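You operate a simulated robot arm through the tools that you are given. There is no shell and no other tool.

You run a simulated robot arm. Do the job below in one go: nothing can be reset, and whatever is moved stays where it is left.

Task
Bar the gear to mark 3, lock the crank, shut the hatch cover.
Fine: the main switch stays padlocked off; hands out of the hatch while the gear turns. Where these are worked on the way, their far stop is far enough and under half their travel is too little: crank lock.

It is judged by the outcome, as a careful person would: the job done as asked, and still so three seconds after it is handed in. It fails if anything else is knocked over, pushed out of place, dropped, spilled or broken. A push-on lid holds only when it is set on centred and level and pressed home; a screw cap is set on level and turned clockwise until tight.

Robot
A 7-joint arm with a two-finger parallel gripper, fixed in place. Base frame: the origin is on the floor under the middle of its stand, x ahead of it, y to its left, z up; the work surface is at about z = 719. Readings come in mm, degrees, newtons and seconds.
It reaches about 1372 mm from its shoulder. Its first joint turns from -149.0 to 149.0 degrees. Payload 3.43 kg.
The TCP is the grasp point between the finger pads, 30 mm short of the fingertips. In the tool frame z runs along the fingers and y along their closing line. Largest opening 94 mm; finger width 28, thickness 10; the body of the gripper, 50 by 96 mm, starts 55 mm behind the TCP.
Orientation is told as [roll, pitch, yaw] about the base's x, y, z axes, in that order, counted from this pose: with the fingers straight down and closing along the base's y, the tool's x points along the base's -x, its y along +y and its z along -z.

Tools
- The arm moves only by the tool nudge_tool. Its argument "commands" is a list of rows, each a list of 7 numbers: the turn, a rotation vector about the base's x, y, z in degrees, then the shift along the base's x, y, z in mm, then the gripper command, from -1 (shut) to 1 (fully open), values between in proportion. In form: [[rx, ry, rz, dx, dy, dz, hand], ...]. A call has 1 to 20 rows; each row shifts and turns the commanded pose from where the row before left it. A row lasts 0.2 s, in which the tool goes at most 50 mm and 8.6 degrees; a call with a longer step from one row to the next is refused whole, and so is a gripper value outside its range. Where a pose cannot be reached the arm comes as near as it can. A force on the tool above 90 N (or 10 N above the force at the start of the call, whichever is more), or a blocked arm, ends the call early, and 0.2 s more pass. The fingers move at their own pace (about 45 mm/s each) and stop on an object; they squeeze with about 29 N. The grip force told is the motor's: it shows also when the fingers shut on nothing. Time passes only in rows, and 0.2 s behind the last, so rows that do not move let the fingers close. The reply holds the time, the measured pose of the TCP, the force on the tool along the base axes, the opening and the grip force, in the units named above and with some noise, with the torque about the TCP (base axes, N m) and any sound that the robot's microphone picked up, and new pictures: "show" is both (left out), scene, wrist or none.
- Cameras (640 x 400 px; columns grow to the right, rows downward): "scene" is fixed at [43.3, 653, 1472]; the picture's right is [-0.85, -0.53, 0.00], its down [-0.20, 0.33, -0.92] and it looks along [0.49, -0.78, -0.39] (base axes); focal length 341 px, centre (320, 200). "wrist" rides on the gripper at [76, 14, -103] in the tool frame; the picture's right is [-0.18, 0.98, 0.00], its down [-0.75, -0.14, -0.64] and it looks along [-0.63, -0.12, 0.77] (tool axes); focal length 243 px, centre (320, 200). There is no depth. A picture from a camera that has moved, and an enlarged one, comes with that camera's place and axes in the base frame and with its lens. The place of the scene camera against the robot may be out by one fixed shift of up to 25 mm in any direction.
- close_up(camera, box): a new picture of the part [left, top, right, bottom] of that camera's present view, enlarged. It takes no simulated time.
- hand_in(): hands the job in; it is judged then, once.

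Nothing tells you positions but the pictures and the camera data. Unless the task says otherwise, let go and move clear before handing in.

The tools are called by a JSON object that holds its "method" and its "body". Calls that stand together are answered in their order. nudge_tool: Moves the arm, as the interface text tells. Its arguments: {"type":"object","properties":{"commands":{"type":"array","items":{"type":"array","items":{"type":"number"}}},"show":{"type":"string","enum":["both","scene","wrist","none"]}},"required":["commands"]} The other tools are called the same way: close_up (camera, box) takes an enlarged picture of a part of a camera's view; hand_in () hands the job in.

At the start:

```text
t: 0.0
position: [521.7, -495.3, 1028.1]
ee_rot: [0.0, -0.1, 0.0]
wrist_force: [0.5, 0.7, 0.0]
torque: [-0.01, 0.0, 0.0]
gripper_width: 94.0
gripper_force: 0.2
```

scene: 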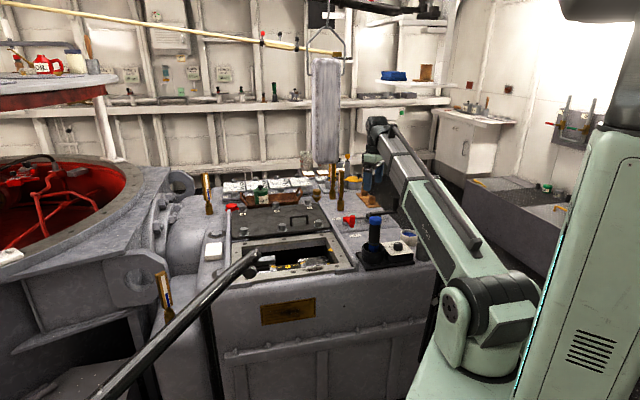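
wrist: 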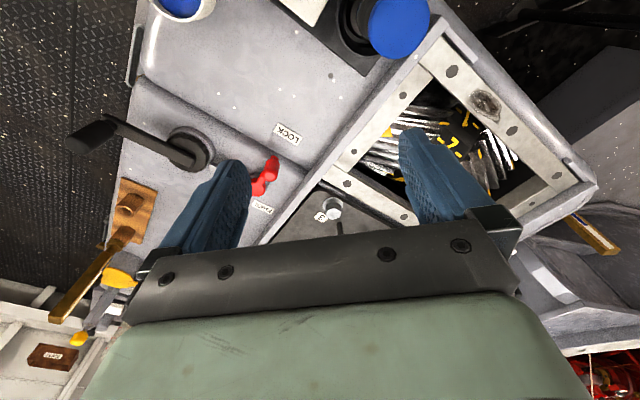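

I see a gearbox with an open hatch, a gear inside with numbered marks, a crank beside a "LOCK" label, and a red lever or switch. I'll look closer at each before moving.

{"method": "close_up", "body": {"camera": "scene", "box": [190, 160, 440, 320]}}

{"method": "close_up", "body": {"camera": "scene", "box": [320, 180, 440, 280]}}

{"method": "close_up", "body": {"camera": "wrist", "box": [60, 80, 340, 260]}}

{"method": "close_up", "body": {"camera": "wrist", "box": [320, 20, 620, 240]}}

```text
2.50 times, centred on (315, 240) of scene
camera zoom: at [43.3, 653.0, 1472.0], right [-0.85, -0.53, 0.0], down [-0.2, 0.33, -0.92], along [0.49, -0.78, -0.39], focal length 853 px, centre (332, 100)
```

zoom: 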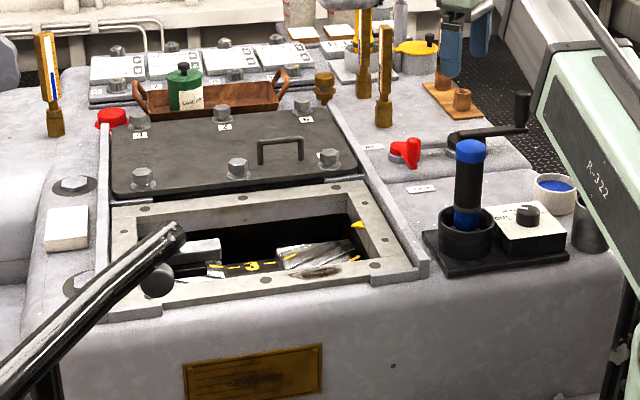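

```text
4.00 times, centred on (380, 230) of scene
camera zoom: at [43.3, 653.0, 1472.0], right [-0.85, -0.53, 0.0], down [-0.2, 0.33, -0.92], along [0.49, -0.78, -0.39], focal length 1364 px, centre (80, 80)
```

zoom: 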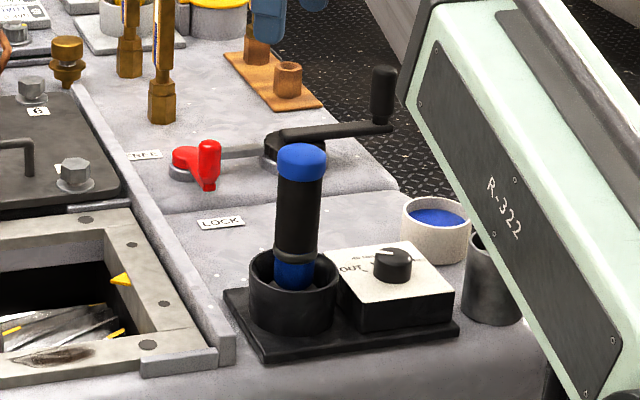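

```text
2.22 times, centred on (200, 170) of wrist
camera zoom: at [446.4, -482.7, 1129.4], right [0.18, 0.98, 0.0], down [0.75, -0.14, 0.64], along [0.63, -0.12, -0.77], focal length 539 px, centre (587, 267)
```

zoom: 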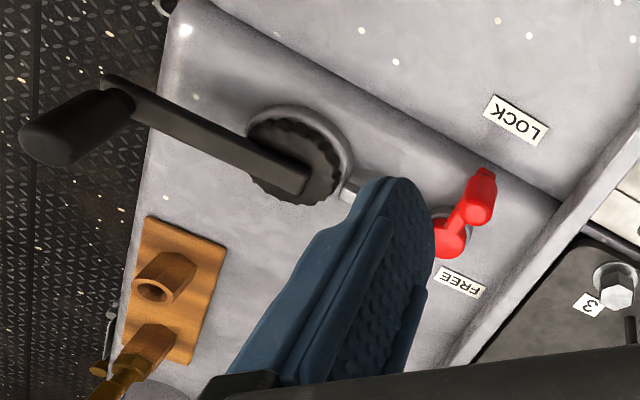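

```text
1.82 times, centred on (470, 130) of wrist
camera zoom: at [446.4, -482.7, 1129.4], right [0.18, 0.98, 0.0], down [0.75, -0.14, 0.64], along [0.63, -0.12, -0.77], focal length 441 px, centre (47, 327)
```

zoom: 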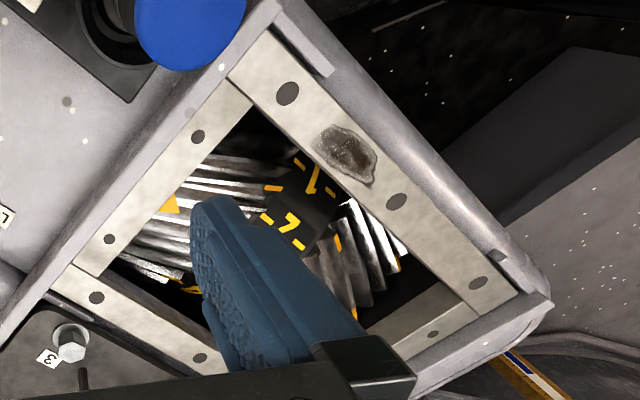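

The gearbox sits at roughly 45° to the base. The crank hub is near (598, -720, 770), and the red lock lever is at FREE, with LOCK toward the robot side. I'll zoom in on more details: the gear marks, the pointer, the long rod and the main switch.

{"method": "close_up", "body": {"camera": "scene", "box": [210, 220, 360, 314]}}

{"method": "close_up", "body": {"camera": "scene", "box": [60, 220, 300, 400]}}

{"method": "close_up", "body": {"camera": "scene", "box": [440, 60, 640, 220]}}

{"method": "close_up", "body": {"camera": "scene", "box": [200, 100, 450, 240]}}

{"method": "close_up", "body": {"camera": "wrist", "box": [200, 0, 480, 175]}}

```text
4.26 times, centred on (285, 267) of scene
camera zoom: at [43.3, 653.0, 1472.0], right [-0.85, -0.53, 0.0], down [-0.2, 0.33, -0.92], along [0.49, -0.78, -0.39], focal length 1451 px, centre (469, -85)
```

zoom: 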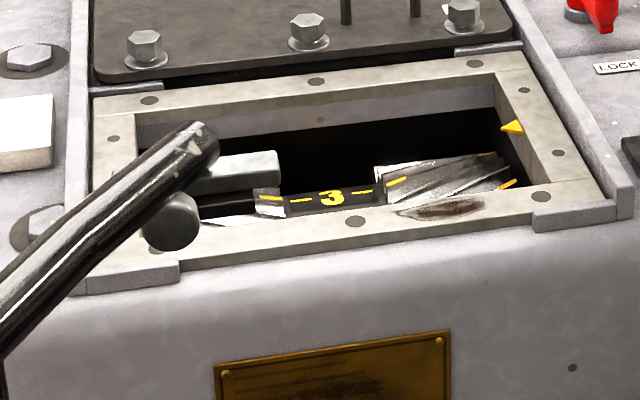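

```text
2.22 times, centred on (180, 310) of scene
camera zoom: at [43.3, 653.0, 1472.0], right [-0.85, -0.53, 0.0], down [-0.2, 0.33, -0.92], along [0.49, -0.78, -0.39], focal length 758 px, centre (631, -44)
```

zoom: 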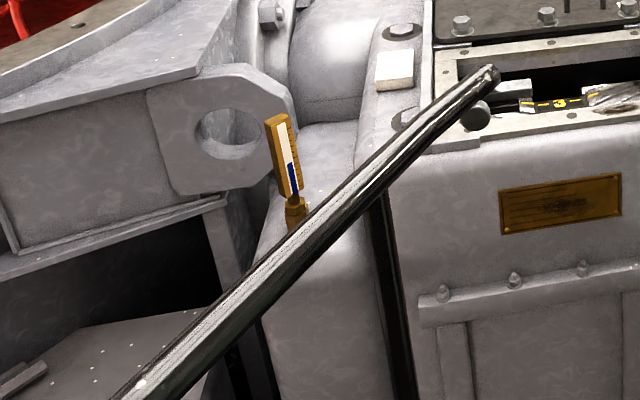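

```text
2.50 times, centred on (540, 140) of scene
camera zoom: at [43.3, 653.0, 1472.0], right [-0.85, -0.53, 0.0], down [-0.2, 0.33, -0.92], along [0.49, -0.78, -0.39], focal length 853 px, centre (-230, 350)
```

zoom: 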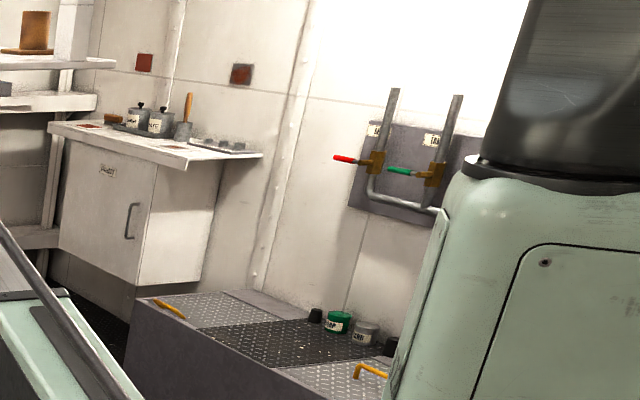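

```text
2.56 times, centred on (325, 170) of scene
camera zoom: at [43.3, 653.0, 1472.0], right [-0.85, -0.53, 0.0], down [-0.2, 0.33, -0.92], along [0.49, -0.78, -0.39], focal length 873 px, centre (307, 277)
```

zoom: 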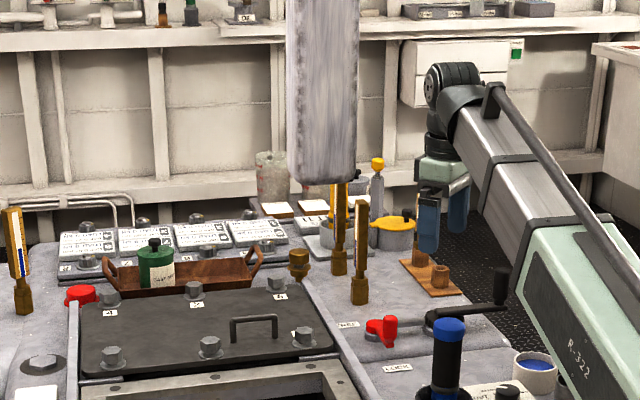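

```text
2.29 times, centred on (340, 88) of wrist
camera zoom: at [446.4, -482.7, 1129.4], right [0.18, 0.98, 0.0], down [0.75, -0.14, 0.64], along [0.63, -0.12, -0.77], focal length 555 px, centre (274, 457)
```

zoom: 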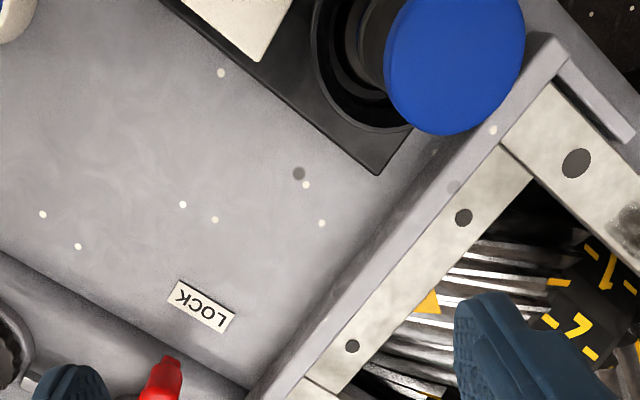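

The gearbox axes run about ±45° in the base frame. The torch-like thing tops out near (469, -433, 919), and I can't place the hanging grey bar or the handrail yet. I'll raise the tool and yaw it for an overview.

{"method": "nudge_tool", "body": {"commands": [[0, 0, 7.5, -10, 0, 30, 1], [0, 0, 7.5, -10, 0, 30, 1], [0, 0, 7.5, -10, 0, 30, 1], [0, 0, 7.5, -10, 0, 30, 1]], "show": "both"}}

```text
t: 1.0
position: [488.8, -502.2, 1129.9]
ee_rot: [-1.3, -0.3, 30.1]
wrist_force: [0.2, -0.6, 0.5]
torque: [0.02, -0.03, 0.01]
gripper_width: 94.1
gripper_force: 0.0
out of reach, approached as far as the arm can: row 4
camera wrist: at [416.3, -529.0, 1230.3], right [-0.33, 0.94, -0.02], down [0.71, 0.27, 0.65], along [0.62, 0.2, -0.76], focal length 243 px, centre (320, 200)
```

scene: 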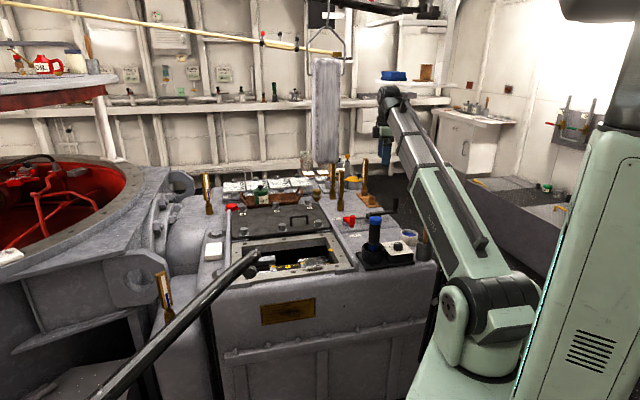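
wrist: 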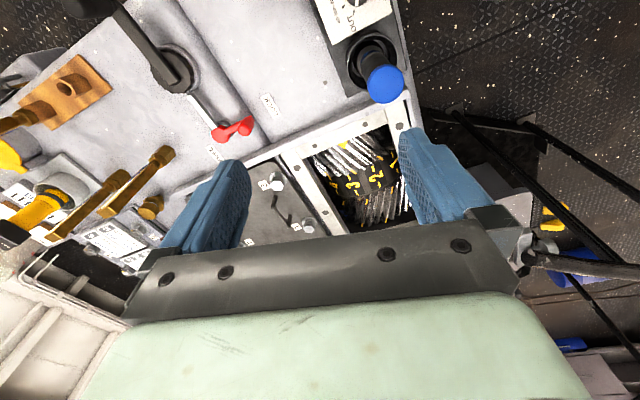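

From here I can see the hatch, the gear, the cover handle and the crank. I'll zoom in on each.

{"method": "close_up", "body": {"camera": "wrist", "box": [290, 110, 430, 240]}}

{"method": "close_up", "body": {"camera": "wrist", "box": [100, 0, 290, 150]}}

{"method": "close_up", "body": {"camera": "wrist", "box": [230, 130, 350, 250]}}

{"method": "close_up", "body": {"camera": "wrist", "box": [0, 60, 240, 280]}}

{"method": "close_up", "body": {"camera": "wrist", "box": [400, 60, 640, 380]}}

```text
3.08 times, centred on (360, 175) of wrist
camera zoom: at [416.3, -529.0, 1230.3], right [-0.33, 0.94, -0.02], down [0.71, 0.27, 0.65], along [0.62, 0.2, -0.76], focal length 746 px, centre (197, 277)
```

zoom: 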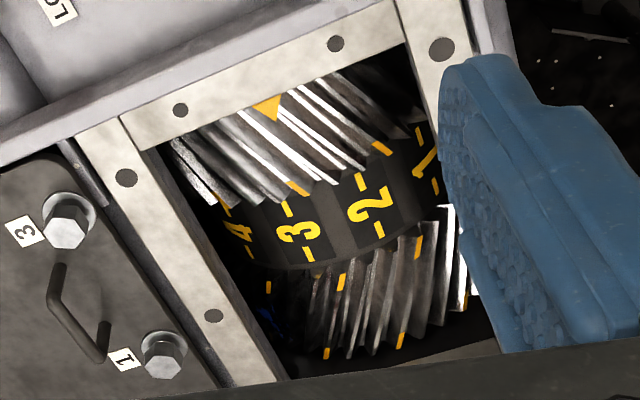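

```text
2.67 times, centred on (195, 75) of wrist
camera zoom: at [416.3, -529.0, 1230.3], right [-0.33, 0.94, -0.02], down [0.71, 0.27, 0.65], along [0.62, 0.2, -0.76], focal length 647 px, centre (653, 533)
```

zoom: 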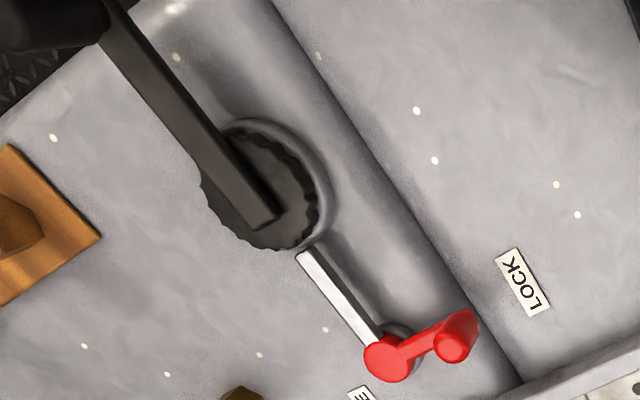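

```text
3.33 times, centred on (290, 190) of wrist
camera zoom: at [416.3, -529.0, 1230.3], right [-0.33, 0.94, -0.02], down [0.71, 0.27, 0.65], along [0.62, 0.2, -0.76], focal length 809 px, centre (420, 233)
```

zoom: 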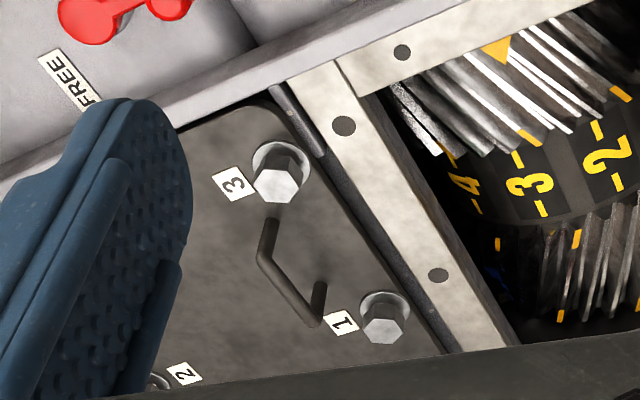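

```text
1.82 times, centred on (120, 170) of wrist
camera zoom: at [416.3, -529.0, 1230.3], right [-0.33, 0.94, -0.02], down [0.71, 0.27, 0.65], along [0.62, 0.2, -0.76], focal length 441 px, centre (684, 254)
```

zoom: 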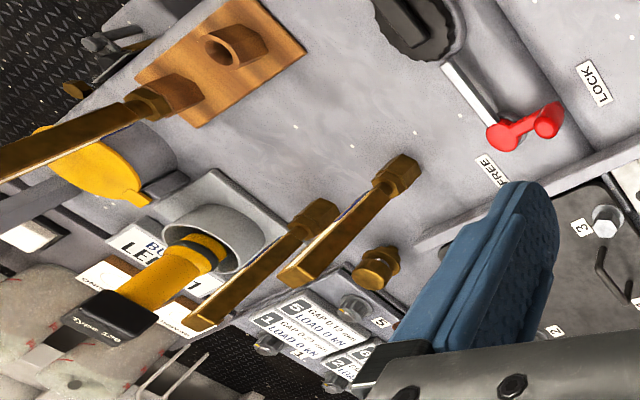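

```text
1.25 times, centred on (520, 220) of wrist
camera zoom: at [416.3, -529.0, 1230.3], right [-0.33, 0.94, -0.02], down [0.71, 0.27, 0.65], along [0.62, 0.2, -0.76], focal length 303 px, centre (70, 175)
```

zoom: 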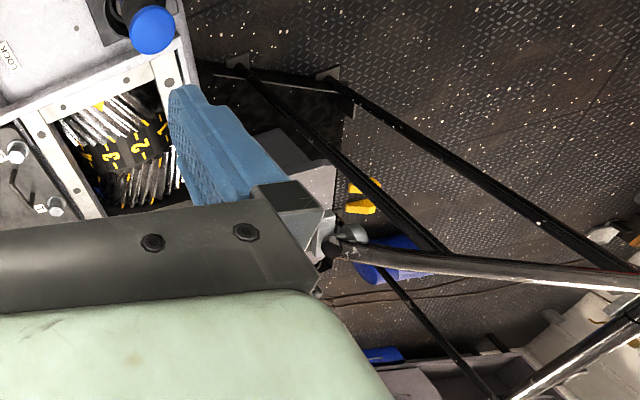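

The marks run 4, 3, 2, 1 from the cover side to the front, and the yellow pointer is on the hatch edge nearest the crank. Next I'll put the camera over the crank and lock lever to measure them.

{"method": "nudge_tool", "body": {"commands": [[0, 0, -6, 22, -30, -26, 1], [0, 0, -6, 22, -30, -26, 1], [0, 0, -6, 22, -30, -26, 1], [0, 0, -6, 22, -30, -26, 1], [0, 0, -6, 22, -30, -26, 1]], "show": "both"}}

```text
t: 2.2
position: [600.5, -653.9, 999.7]
ee_rot: [-0.1, -0.1, -0.1]
wrist_force: [-0.2, -0.9, 0.8]
torque: [-0.05, -0.03, -0.04]
gripper_width: 94.1
gripper_force: 0.1
camera wrist: at [524.8, -641.5, 1100.3], right [0.19, 0.98, 0.0], down [0.75, -0.14, 0.64], along [0.63, -0.12, -0.77], focal length 243 px, centre (320, 200)
```

scene: 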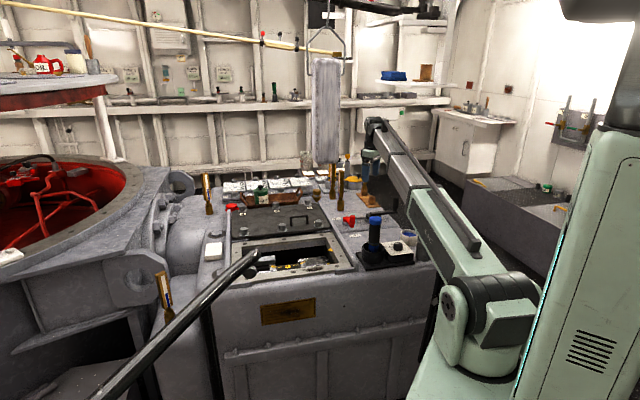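
wrist: 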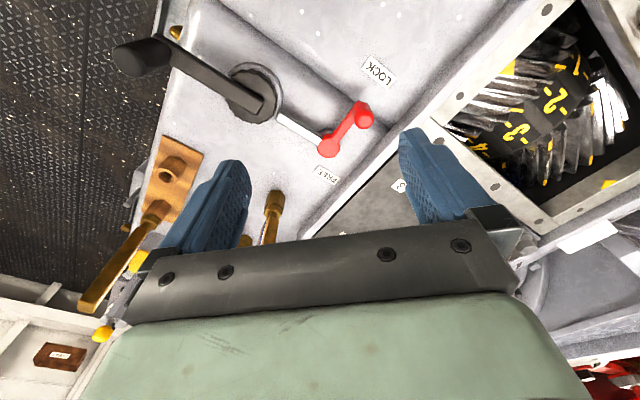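

{"method": "close_up", "body": {"camera": "wrist", "box": [220, 40, 400, 190]}}

{"method": "close_up", "body": {"camera": "wrist", "box": [100, 10, 300, 135]}}

{"method": "close_up", "body": {"camera": "wrist", "box": [440, 20, 640, 200]}}

{"method": "close_up", "body": {"camera": "scene", "box": [320, 190, 420, 252]}}

```text
2.67 times, centred on (310, 115) of wrist
camera zoom: at [524.8, -641.5, 1100.3], right [0.19, 0.98, 0.0], down [0.75, -0.14, 0.64], along [0.63, -0.12, -0.77], focal length 647 px, centre (347, 427)
```

zoom: 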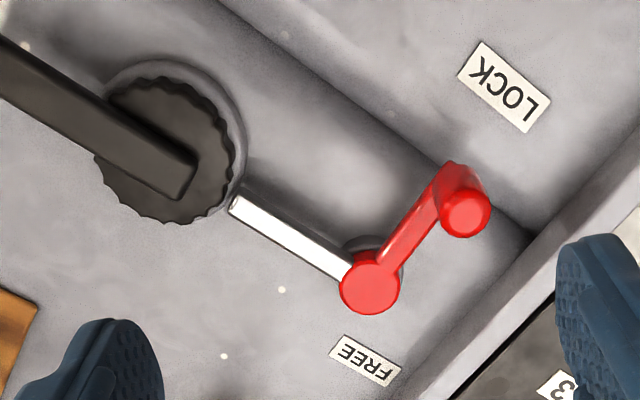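

```text
3.20 times, centred on (200, 72) of wrist
camera zoom: at [524.8, -641.5, 1100.3], right [0.19, 0.98, 0.0], down [0.75, -0.14, 0.64], along [0.63, -0.12, -0.77], focal length 776 px, centre (704, 608)
```

zoom: 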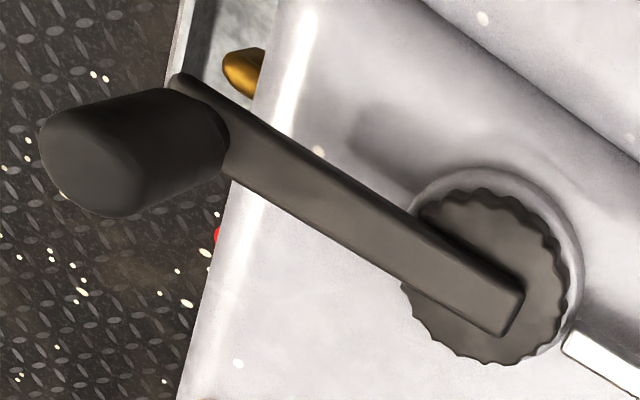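

```text
2.22 times, centred on (540, 110) of wrist
camera zoom: at [524.8, -641.5, 1100.3], right [0.19, 0.98, 0.0], down [0.75, -0.14, 0.64], along [0.63, -0.12, -0.77], focal length 539 px, centre (-169, 400)
```

zoom: 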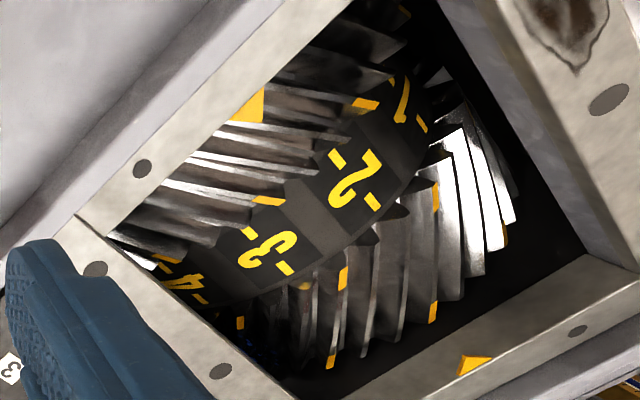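

```text
6.40 times, centred on (370, 221) of scene
camera zoom: at [43.3, 653.0, 1472.0], right [-0.85, -0.53, 0.0], down [-0.2, 0.33, -0.92], along [0.49, -0.78, -0.39], focal length 2183 px, centre (0, 66)
```

zoom: 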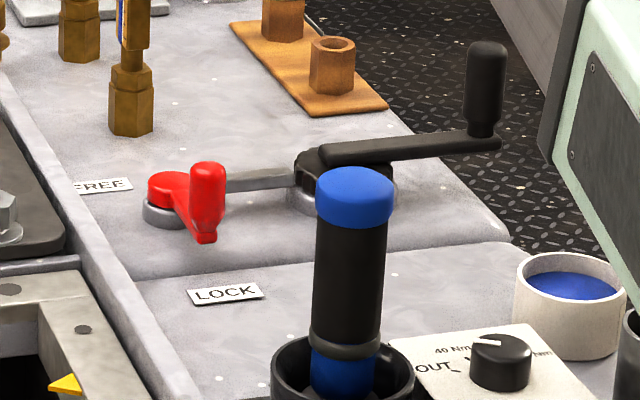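

The lever points toward the LOCK label and a bar runs from its pivot toward the notched wheel. I need to see whether that bar is engaged now, so I'll zoom in harder.

{"method": "close_up", "body": {"camera": "wrist", "box": [250, 75, 350, 138]}}

{"method": "close_up", "body": {"camera": "scene", "box": [335, 205, 385, 237]}}

{"method": "close_up", "body": {"camera": "wrist", "box": [470, 30, 640, 200]}}

```text
6.35 times, centred on (300, 106) of wrist
camera zoom: at [524.8, -641.5, 1100.3], right [0.19, 0.98, 0.0], down [0.75, -0.14, 0.64], along [0.63, -0.12, -0.77], focal length 1540 px, centre (447, 794)
```

zoom: 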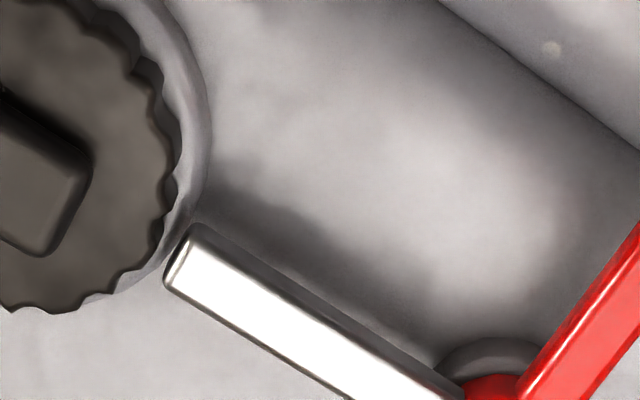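

```text
12.50 times, centred on (360, 221) of scene
camera zoom: at [43.3, 653.0, 1472.0], right [-0.85, -0.53, 0.0], down [-0.2, 0.33, -0.92], along [0.49, -0.78, -0.39], focal length 4264 px, centre (-180, -62)
```

zoom: 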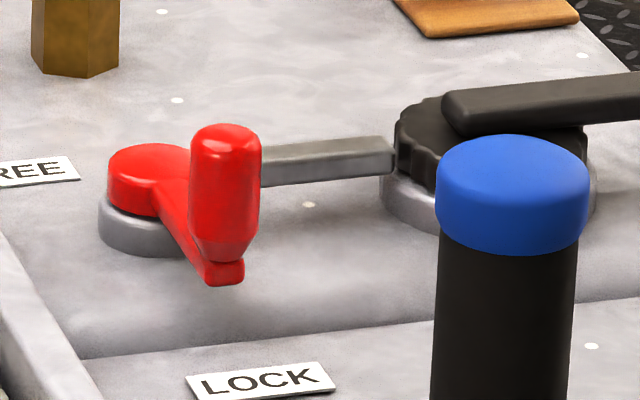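

```text
2.35 times, centred on (555, 115) of wrist
camera zoom: at [524.8, -641.5, 1100.3], right [0.19, 0.98, 0.0], down [0.75, -0.14, 0.64], along [0.63, -0.12, -0.77], focal length 571 px, centre (-233, 400)
```

zoom: 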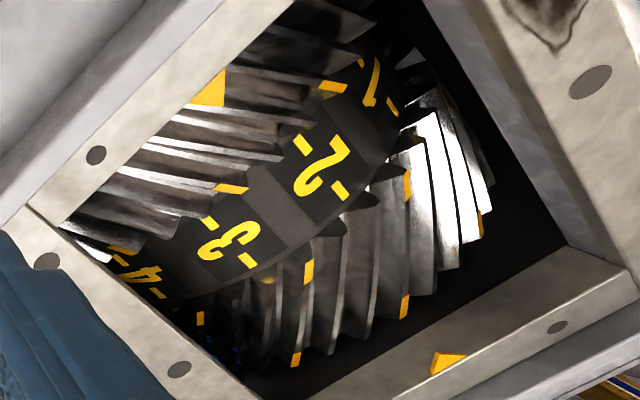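

The bar looks like a pawl. It sits against the notched wheel and the lever points at LOCK, so I take the crank as locked now: it must be freed, turned, then locked again. I'll take a second viewpoint with more baseline to triangulate the knob, pivot, hub and crank handle.

{"method": "nudge_tool", "body": {"commands": [[0, 0, 0, 0, -40, 0, 1], [0, 0, 0, 0, -40, 0, 1], [0, 0, 0, 0, -40, 0, 1], [0, 0, 0, 0, -40, 0, 1], [0, 0, 0, 0, 0, 0, 1]], "show": "wrist"}}

{"method": "close_up", "body": {"camera": "wrist", "box": [180, 20, 400, 158]}}

{"method": "close_up", "body": {"camera": "wrist", "box": [360, 20, 580, 158]}}

```text
t: 3.4
position: [599.4, -815.7, 997.0]
ee_rot: [0.0, -0.1, 0.0]
wrist_force: [-0.1, 0.2, -0.7]
torque: [0.01, -0.02, -0.03]
gripper_width: 93.9
gripper_force: 0.1
camera wrist: at [524.6, -802.3, 1099.5], right [0.18, 0.98, 0.0], down [0.75, -0.14, 0.64], along [0.63, -0.12, -0.77], focal length 243 px, centre (320, 200)
```

wrist: 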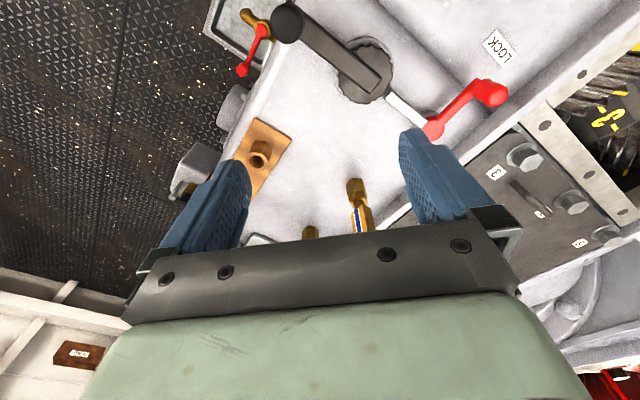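

```text
2.90 times, centred on (290, 89) of wrist
camera zoom: at [524.6, -802.3, 1099.5], right [0.18, 0.98, 0.0], down [0.75, -0.14, 0.64], along [0.63, -0.12, -0.77], focal length 703 px, centre (407, 522)
```

zoom: 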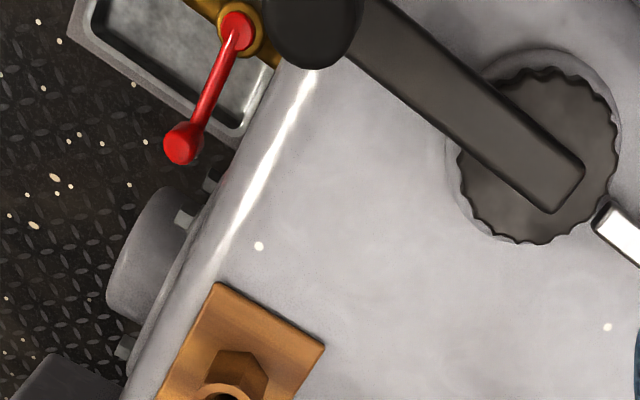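

```text
2.90 times, centred on (470, 89) of wrist
camera zoom: at [524.6, -802.3, 1099.5], right [0.18, 0.98, 0.0], down [0.75, -0.14, 0.64], along [0.63, -0.12, -0.77], focal length 703 px, centre (-115, 522)
```

zoom: 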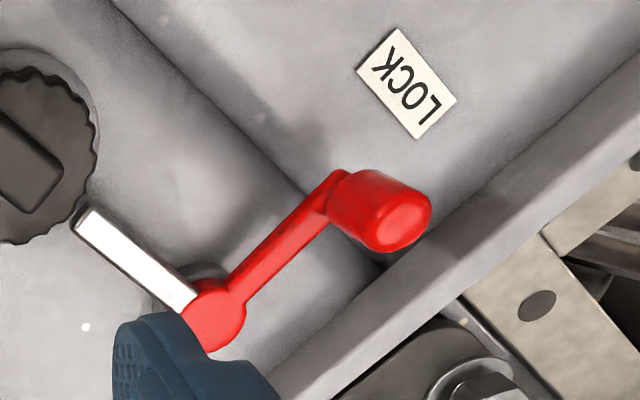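

Triangulated positions:
- **Red lever knob:** about (655, -607), top z≈795.
- **Lever pivot:** (704, -661).
- **Crank hub:** (614, -758).
- **Crank handle:** (536, -833), top z≈836, radius about 108.

I'll go above the red knob with the fingers closing along its swing direction.

{"method": "nudge_tool", "body": {"commands": [[0, 0, -7.5, 9.3, 34.8, -16, 1], [0, 0, -7.5, 9.3, 34.8, -16, 1], [0, 0, -7.5, 9.3, 34.8, -16, 1], [0, 0, -7.5, 9.3, 34.8, -16, 1], [0, 0, -7.5, 9.3, 34.8, -16, 1], [0, 0, -7.5, 9.1, 34.7, -16, 1], [0, 0, 0, 0, 0, 0, 1]], "show": "both"}}

{"method": "close_up", "body": {"camera": "wrist", "box": [200, 60, 460, 222]}}

```text
t: 5.0
position: [653.3, -602.6, 903.9]
ee_rot: [0.0, 0.0, -45.2]
wrist_force: [-0.2, -0.3, 0.5]
torque: [0.04, -0.01, 0.02]
gripper_width: 93.8
gripper_force: 0.1
camera wrist: at [610.7, -541.3, 1005.8], right [0.83, 0.56, 0.0], down [0.43, -0.63, 0.64], along [0.36, -0.53, -0.77], focal length 243 px, centre (320, 200)
```

scene: 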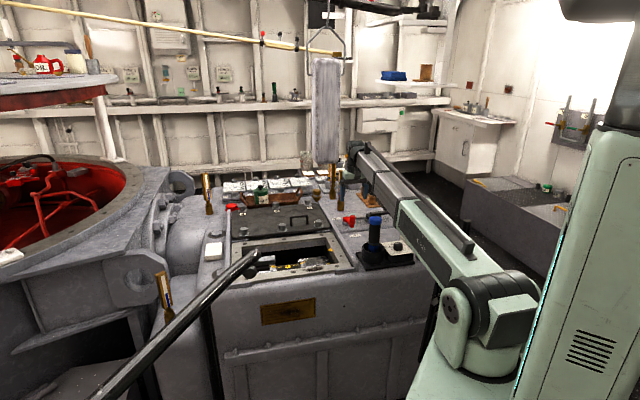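
wrist: 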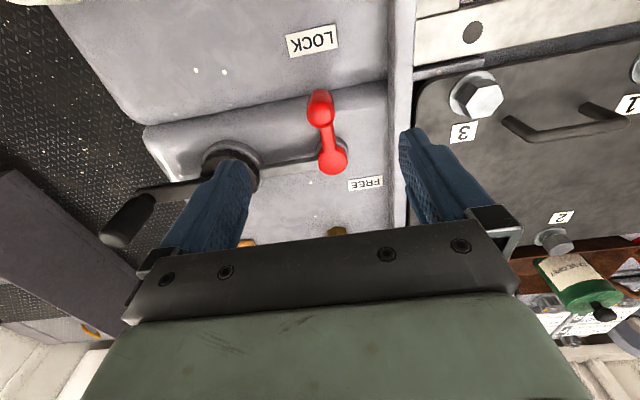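

```text
2.46 times, centred on (330, 141) of wrist
camera zoom: at [610.7, -541.3, 1005.8], right [0.83, 0.56, 0.0], down [0.43, -0.63, 0.64], along [0.36, -0.53, -0.77], focal length 597 px, centre (295, 345)
```

zoom: 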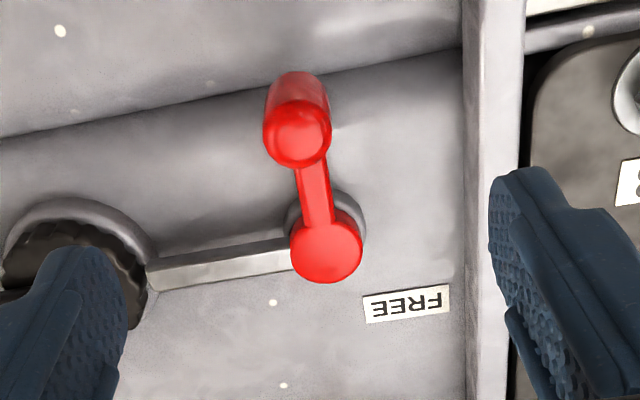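

The TCP is almost exactly over the red knob, which needs only about 3 mm of correction. I'll descend so the fingertips stay above the lever arm, then close on the knob.

{"method": "nudge_tool", "body": {"commands": [[0, 0, 0, 2.5, -2.5, -40, 1], [0, 0, 0, 0, 0, -40, 1], [0, 0, 0, 0, 0, -25, 1], [0, 0, 0, 0, 0, -11, 1], [0, 0, 0, 0, 0, 0, 1]], "show": "wrist"}}

{"method": "close_up", "body": {"camera": "wrist", "box": [200, 60, 460, 222]}}

{"method": "close_up", "body": {"camera": "scene", "box": [310, 170, 410, 232]}}

```text
t: 6.2
position: [656.0, -605.0, 786.5]
ee_rot: [0.0, -0.1, -44.9]
wrist_force: [-0.3, 0.1, -0.4]
torque: [-0.02, 0.02, 0.02]
gripper_width: 94.3
gripper_force: 0.1
camera wrist: at [613.3, -543.6, 888.5], right [0.83, 0.56, 0.0], down [0.43, -0.63, 0.64], along [0.36, -0.53, -0.77], focal length 243 px, centre (320, 200)
```

wrist: 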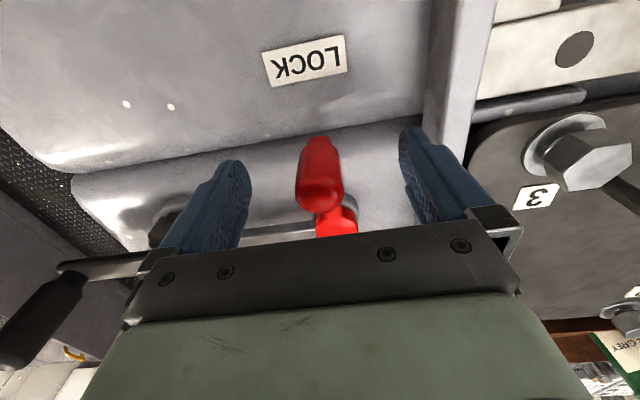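

```text
2.46 times, centred on (330, 141) of wrist
camera zoom: at [613.3, -543.6, 888.5], right [0.83, 0.56, 0.0], down [0.43, -0.63, 0.64], along [0.36, -0.53, -0.77], focal length 597 px, centre (295, 345)
```

zoom: 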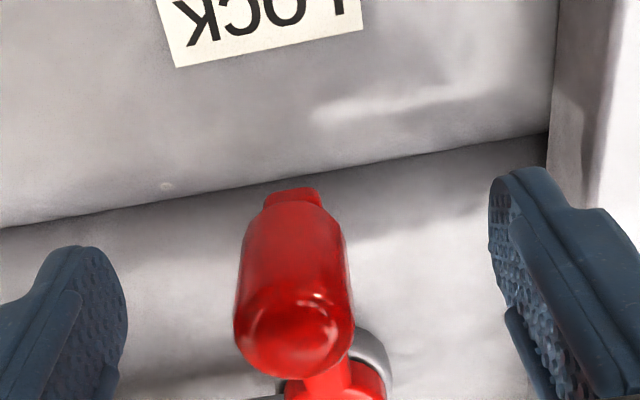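

```text
6.40 times, centred on (360, 201) of scene
camera zoom: at [43.3, 653.0, 1472.0], right [-0.85, -0.53, 0.0], down [-0.2, 0.33, -0.92], along [0.49, -0.78, -0.39], focal length 2183 px, centre (64, 194)
```

zoom: 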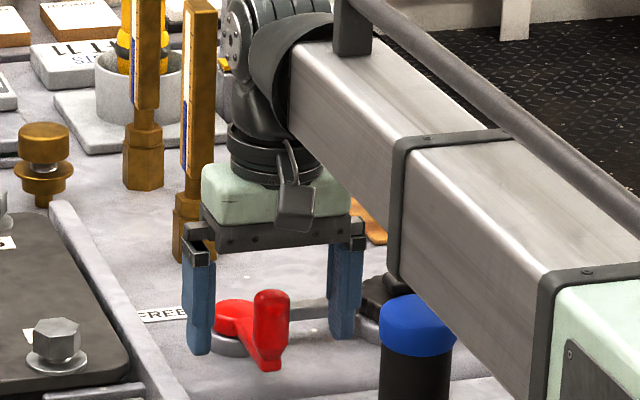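

The forearm is passing very near the blue-topped torch, so I'm checking that before closing the gripper.

{"method": "close_up", "body": {"camera": "scene", "box": [330, 140, 480, 290]}}

{"method": "close_up", "body": {"camera": "scene", "box": [340, 200, 420, 260]}}

```text
2.67 times, centred on (405, 215) of scene
camera zoom: at [43.3, 653.0, 1472.0], right [-0.85, -0.53, 0.0], down [-0.2, 0.33, -0.92], along [0.49, -0.78, -0.39], focal length 910 px, centre (93, 160)
```

zoom: 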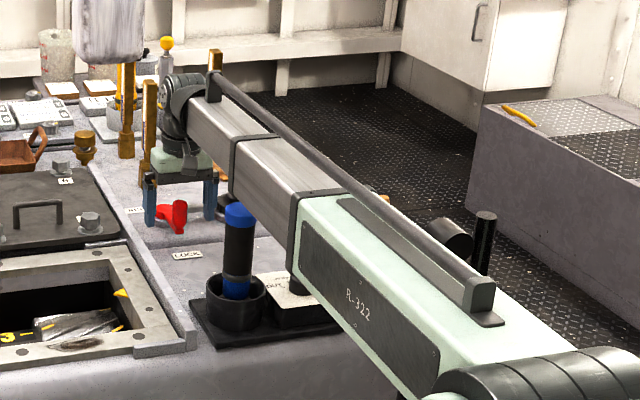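

```text
6.67 times, centred on (380, 230) of scene
camera zoom: at [43.3, 653.0, 1472.0], right [-0.85, -0.53, 0.0], down [-0.2, 0.33, -0.92], along [0.49, -0.78, -0.39], focal length 2274 px, centre (-80, 0)
```

zoom: 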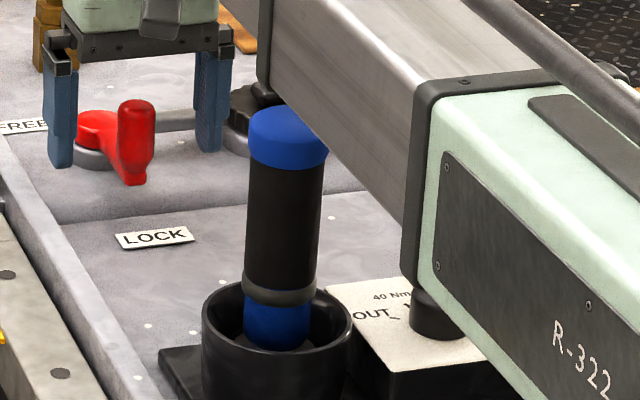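

The forearm appears to pass above the torch with some clearance, and the torch is upright. I'll close on the red knob now.

{"method": "nudge_tool", "body": {"commands": [[0, 0, 0, 0, 0, 0, -0.2], [0, 0, 0, 0, 0, 0, -0.6], [0, 0, 0, 0, 0, 0, -1], [0, 0, 0, 0, 0, 0, -1], [0, 0, 0, 0, 0, 0, -1], [0, 0, 0, 0, 0, 0, -1]], "show": "wrist"}}

```text
t: 7.6
position: [655.2, -605.7, 787.6]
ee_rot: [0.0, -0.1, -44.9]
wrist_force: [-1.1, 0.2, 0.3]
torque: [0.01, 0.01, -0.04]
gripper_width: 25.3
gripper_force: 44.8
camera wrist: at [613.3, -543.6, 888.8], right [0.83, 0.56, 0.0], down [0.43, -0.63, 0.64], along [0.36, -0.53, -0.77], focal length 243 px, centre (320, 200)
```

wrist: 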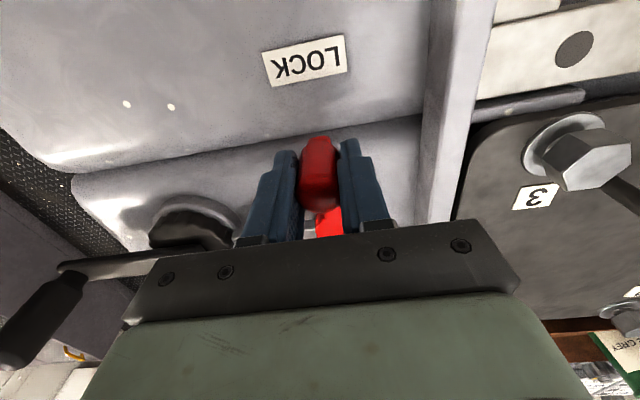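

I have the knob (width 25 mm). I'll try a small clockwise swing toward FREE and watch the force.

{"method": "nudge_tool", "body": {"commands": [[0, 0, -3, 2.9, 2.5, 0, -1], [0, 0, -3, 3.1, 2.2, 0, -1], [0, 0, 0, 0, 0, 0, -1]], "show": "wrist"}}

```text
t: 8.4
position: [662.0, -600.6, 787.5]
ee_rot: [0.0, -0.2, -51.1]
wrist_force: [-4.2, 6.3, 0.5]
torque: [-0.58, -0.42, 0.02]
gripper_width: 25.4
gripper_force: 45.3
camera wrist: at [626.3, -534.0, 888.9], right [0.88, 0.47, 0.0], down [0.36, -0.67, 0.64], along [0.31, -0.57, -0.77], focal length 243 px, centre (320, 200)
```

wrist: 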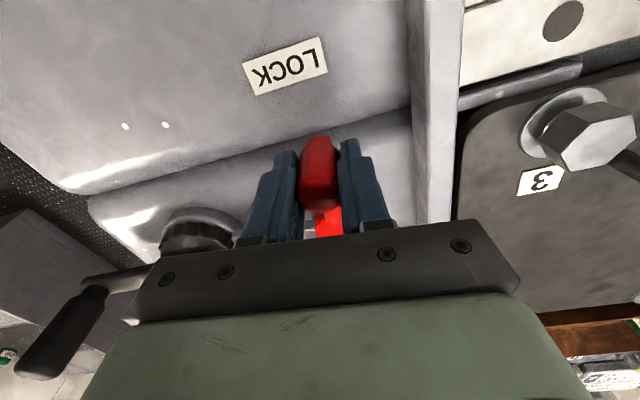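

The lever swings freely toward FREE and the force is small, mostly radial. I'll carry on along the arc.

{"method": "nudge_tool", "body": {"commands": [[0, 0, -6, 6.2, 4.8, 0, -1], [0, 0, -6, 7.0, 3.6, 0, -1], [0, 0, 0, 0, 0, 0, -1]], "show": "none"}}

```text
t: 9.2
position: [674.1, -592.8, 787.6]
ee_rot: [-0.1, -0.1, -63.2]
wrist_force: [-1.8, 7.8, -6.2]
torque: [0.05, -0.25, 0.11]
gripper_width: 25.2
gripper_force: 45.3
```

{"method": "nudge_tool", "body": {"commands": [[0, 0, -6, 6.9, 3.9, 0, -1], [0, 0, -6, 7.6, 2.8, 0, -1], [0, 0, 0, 0, 0, 0, -1]], "show": "wrist"}}

```text
t: 10.0
position: [689.9, -587.3, 787.7]
ee_rot: [-0.2, -0.1, -75.2]
wrist_force: [-5.1, 0.1, 0.8]
torque: [0.84, 0.35, -0.3]
gripper_width: 25.1
gripper_force: 44.4
camera wrist: at [685.2, -510.8, 888.8], right [1.0, 0.07, 0.0], down [0.06, -0.76, 0.64], along [0.05, -0.64, -0.77], focal length 243 px, centre (320, 200)
```

wrist: 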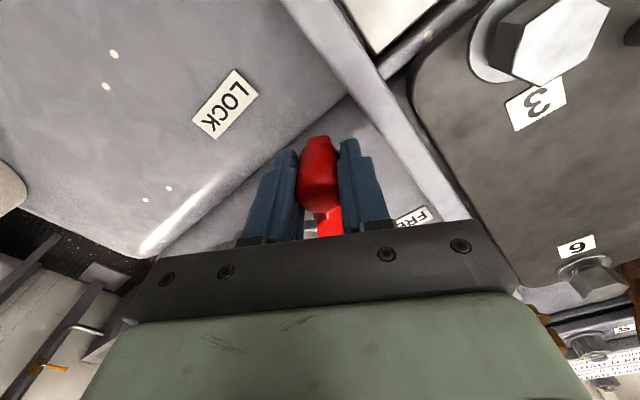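

{"method": "nudge_tool", "body": {"commands": [[0, 0, -6, 7.8, 1.3, 0, -1], [0, 0, -6, 7.9, 0.5, 0, -1], [0, 0, 0, 0, 0, 0, -1]], "show": "none"}}

```text
t: 10.8
position: [704.9, -583.1, 788.3]
ee_rot: [0.0, 0.0, -87.1]
wrist_force: [2.0, 14.7, 7.7]
torque: [-0.51, -0.07, 0.15]
gripper_width: 25.3
gripper_force: 45.1
```

{"method": "nudge_tool", "body": {"commands": [[0, 0, -6, 7.7, 1.2, 0, -1], [0, 0, -6, 7.8, -0.9, 0, -1], [0, 0, 0, 0, 0, 0, -1]], "show": "wrist"}}

```text
t: 11.6
position: [712.0, -584.2, 787.7]
ee_rot: [-0.9, -0.1, -99.3]
wrist_force: [-65.2, 1.1, -2.7]
torque: [-0.15, -0.47, 0.12]
gripper_width: 25.7
gripper_force: 45.8
camera wrist: at [741.4, -514.2, 888.3], right [0.94, -0.34, -0.02], down [-0.25, -0.72, 0.65], along [-0.23, -0.6, -0.76], focal length 243 px, centre (320, 200)
```

wrist: 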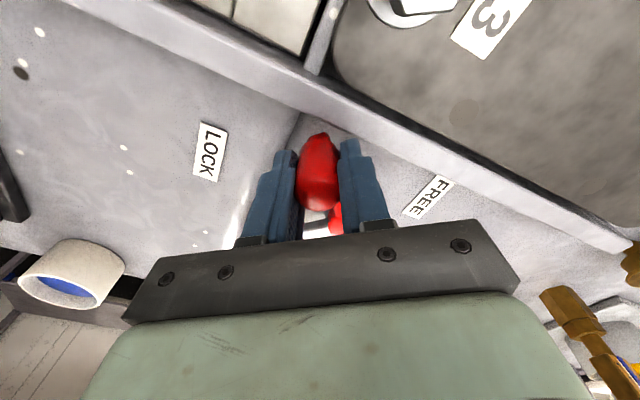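

The lever hit a hard stop tangentially (-65 N), about 47° round from LOCK, so this is the FREE stop. I'll relieve the force, open slightly and rise.

{"method": "nudge_tool", "body": {"commands": [[0, 0, 0, -8.6, 0.9, 0, -1], [0, 0, 0, 0, 0, 0, -1]], "show": "none"}}

```text
t: 12.2
position: [710.1, -586.3, 787.1]
ee_rot: [-0.4, -0.1, -99.0]
wrist_force: [-33.7, -7.3, -7.0]
torque: [0.69, -0.01, 0.3]
gripper_width: 25.1
gripper_force: 45.1
```

{"method": "nudge_tool", "body": {"commands": [[0, 0, 0, -4, 1, 0, -1], [0, 0, 0, -3, 1, 0, -1], [0, 0, 0, 0, 0, 0, -1]], "show": "none"}}

```text
t: 13.0
position: [707.7, -584.7, 787.4]
ee_rot: [0.1, -0.3, -99.1]
wrist_force: [6.0, -26.8, 0.7]
torque: [-0.72, 0.42, 0.17]
gripper_width: 25.4
gripper_force: 44.8
```

{"method": "nudge_tool", "body": {"commands": [[0, 0, 0, 0, -3, 0, -1], [0, 0, 0, 0, -1, 0, -0.6], [0, 0, 0, 0, 0, 0, -0.1], [0, 0, 0, 0, 0, 0, 0], [0, 0, 0, 0, 0, 0, 0]], "show": "wrist"}}

```text
t: 14.2
position: [705.1, -586.2, 787.8]
ee_rot: [0.0, -0.1, -99.1]
wrist_force: [-0.1, 0.4, -0.1]
torque: [-0.01, 0.0, 0.0]
gripper_width: 46.9
gripper_force: 0.0
camera wrist: at [732.4, -514.4, 888.8], right [0.94, -0.34, 0.0], down [-0.26, -0.72, 0.64], along [-0.22, -0.61, -0.77], focal length 243 px, centre (320, 200)
```

wrist: 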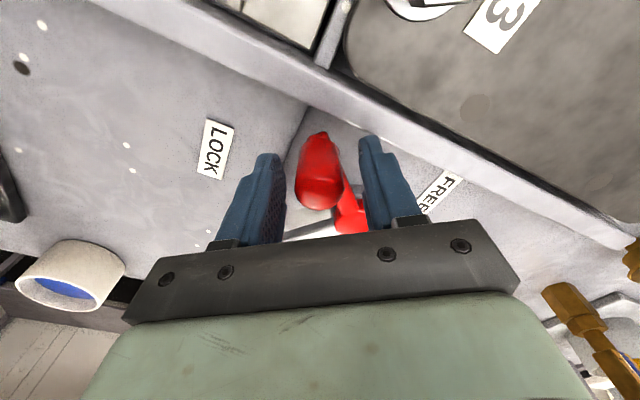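

The lever is at FREE and released. I'll rise and travel to above the crank handle.

{"method": "nudge_tool", "body": {"commands": [[0, 0, 0, 0, 0, 45, 0], [0, 0, 0, 0, 0, 45, 0.5], [0, 0, 0, 0, 0, 40, 1], [0, 0, 7.7, -24.1, -35.3, 0, 1], [0, 0, 7.7, -24.1, -35.3, 0, 1], [0, 0, 7.7, -24.1, -35.3, 0, 1], [0, 0, 7.7, -24.1, -35.3, 0, 1], [0, 0, 7.7, -24.1, -35.3, 0, 1], [0, 0, 7.7, -24.1, -35.3, 0, 1], [0, 0, 7.7, -24.1, -35.3, 0, 1], [0, 0, 0, 0, 0, 0, 1]], "show": "both"}}

{"method": "close_up", "body": {"camera": "wrist", "box": [200, 60, 460, 222]}}

```text
t: 16.6
position: [534.9, -834.4, 917.0]
ee_rot: [-0.1, 0.0, -45.0]
wrist_force: [0.4, -0.3, -0.2]
torque: [0.02, 0.04, -0.02]
gripper_width: 93.8
gripper_force: 0.1
camera wrist: at [492.1, -772.3, 1017.9], right [0.83, 0.56, 0.0], down [0.43, -0.63, 0.64], along [0.36, -0.53, -0.77], focal length 243 px, centre (320, 200)
```

scene: 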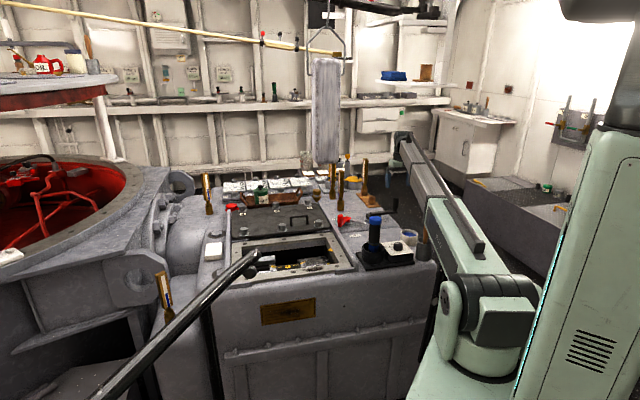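
wrist: 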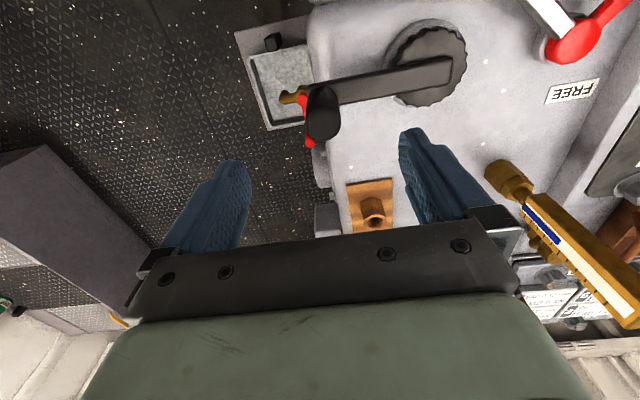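

```text
2.46 times, centred on (330, 141) of wrist
camera zoom: at [492.1, -772.3, 1017.9], right [0.83, 0.56, 0.0], down [0.43, -0.63, 0.64], along [0.36, -0.53, -0.77], focal length 597 px, centre (295, 345)
```

zoom: 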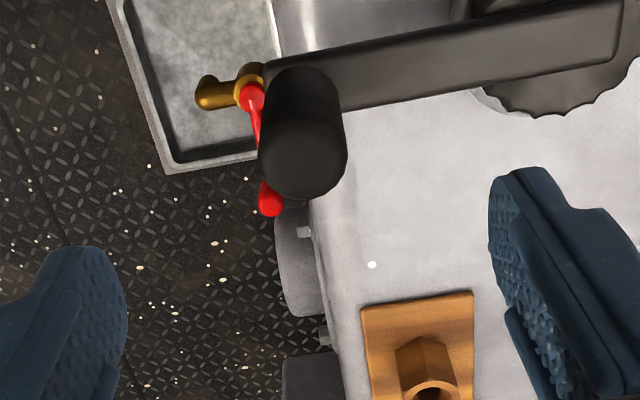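

The handle is centred under the gripper. I'll descend to z≈800 and grip it.

{"method": "nudge_tool", "body": {"commands": [[0, 0, 0, 1, 2, -45, 1], [0, 0, 0, 0, 0, -40, 1], [0, 0, 0, 0, 0, -25, 1], [0, 0, 0, 0, 0, -7, 1], [0, 0, 0, 0, 0, 0, 0], [0, 0, 0, 0, 0, 0, -1], [0, 0, 0, 0, 0, 0, -1], [0, 0, 0, 0, 0, 0, -1], [0, 0, 0, 0, 0, 0, -1]], "show": "both"}}

{"method": "close_up", "body": {"camera": "scene", "box": [230, 190, 430, 315]}}

```text
t: 18.6
position: [536.4, -832.4, 799.4]
ee_rot: [-0.2, -0.2, -45.2]
wrist_force: [-12.6, -12.3, -0.8]
torque: [-0.05, 0.0, -0.04]
gripper_width: 29.8
gripper_force: 36.9
camera wrist: at [494.1, -770.5, 900.5], right [0.83, 0.56, 0.0], down [0.43, -0.63, 0.64], along [0.36, -0.53, -0.77], focal length 243 px, centre (320, 200)
```

scene: 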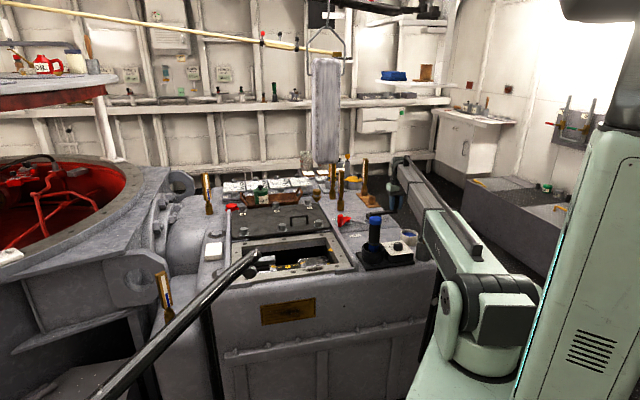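
wrist: 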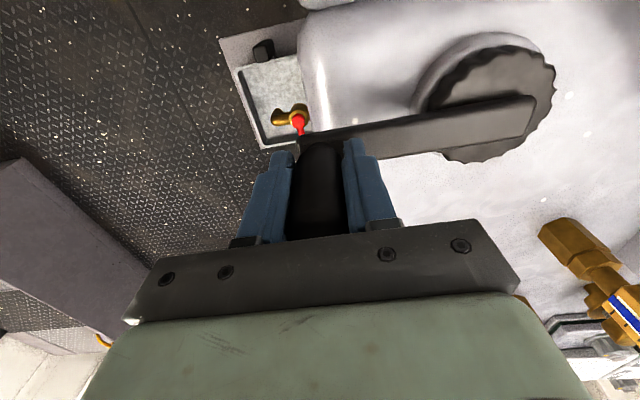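

```text
3.20 times, centred on (330, 252) of scene
camera zoom: at [43.3, 653.0, 1472.0], right [-0.85, -0.53, 0.0], down [-0.2, 0.33, -0.92], along [0.49, -0.78, -0.39], focal length 1092 px, centre (288, 32)
```

zoom: 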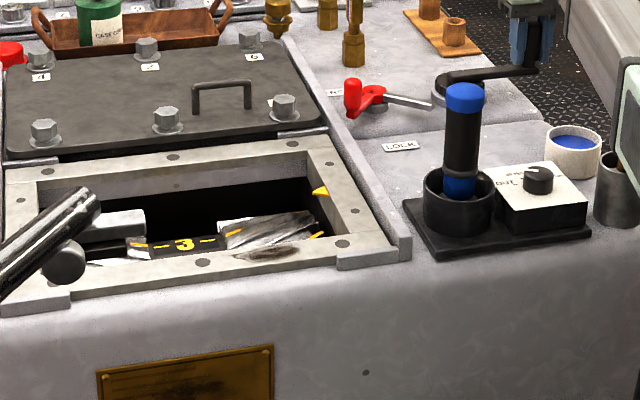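

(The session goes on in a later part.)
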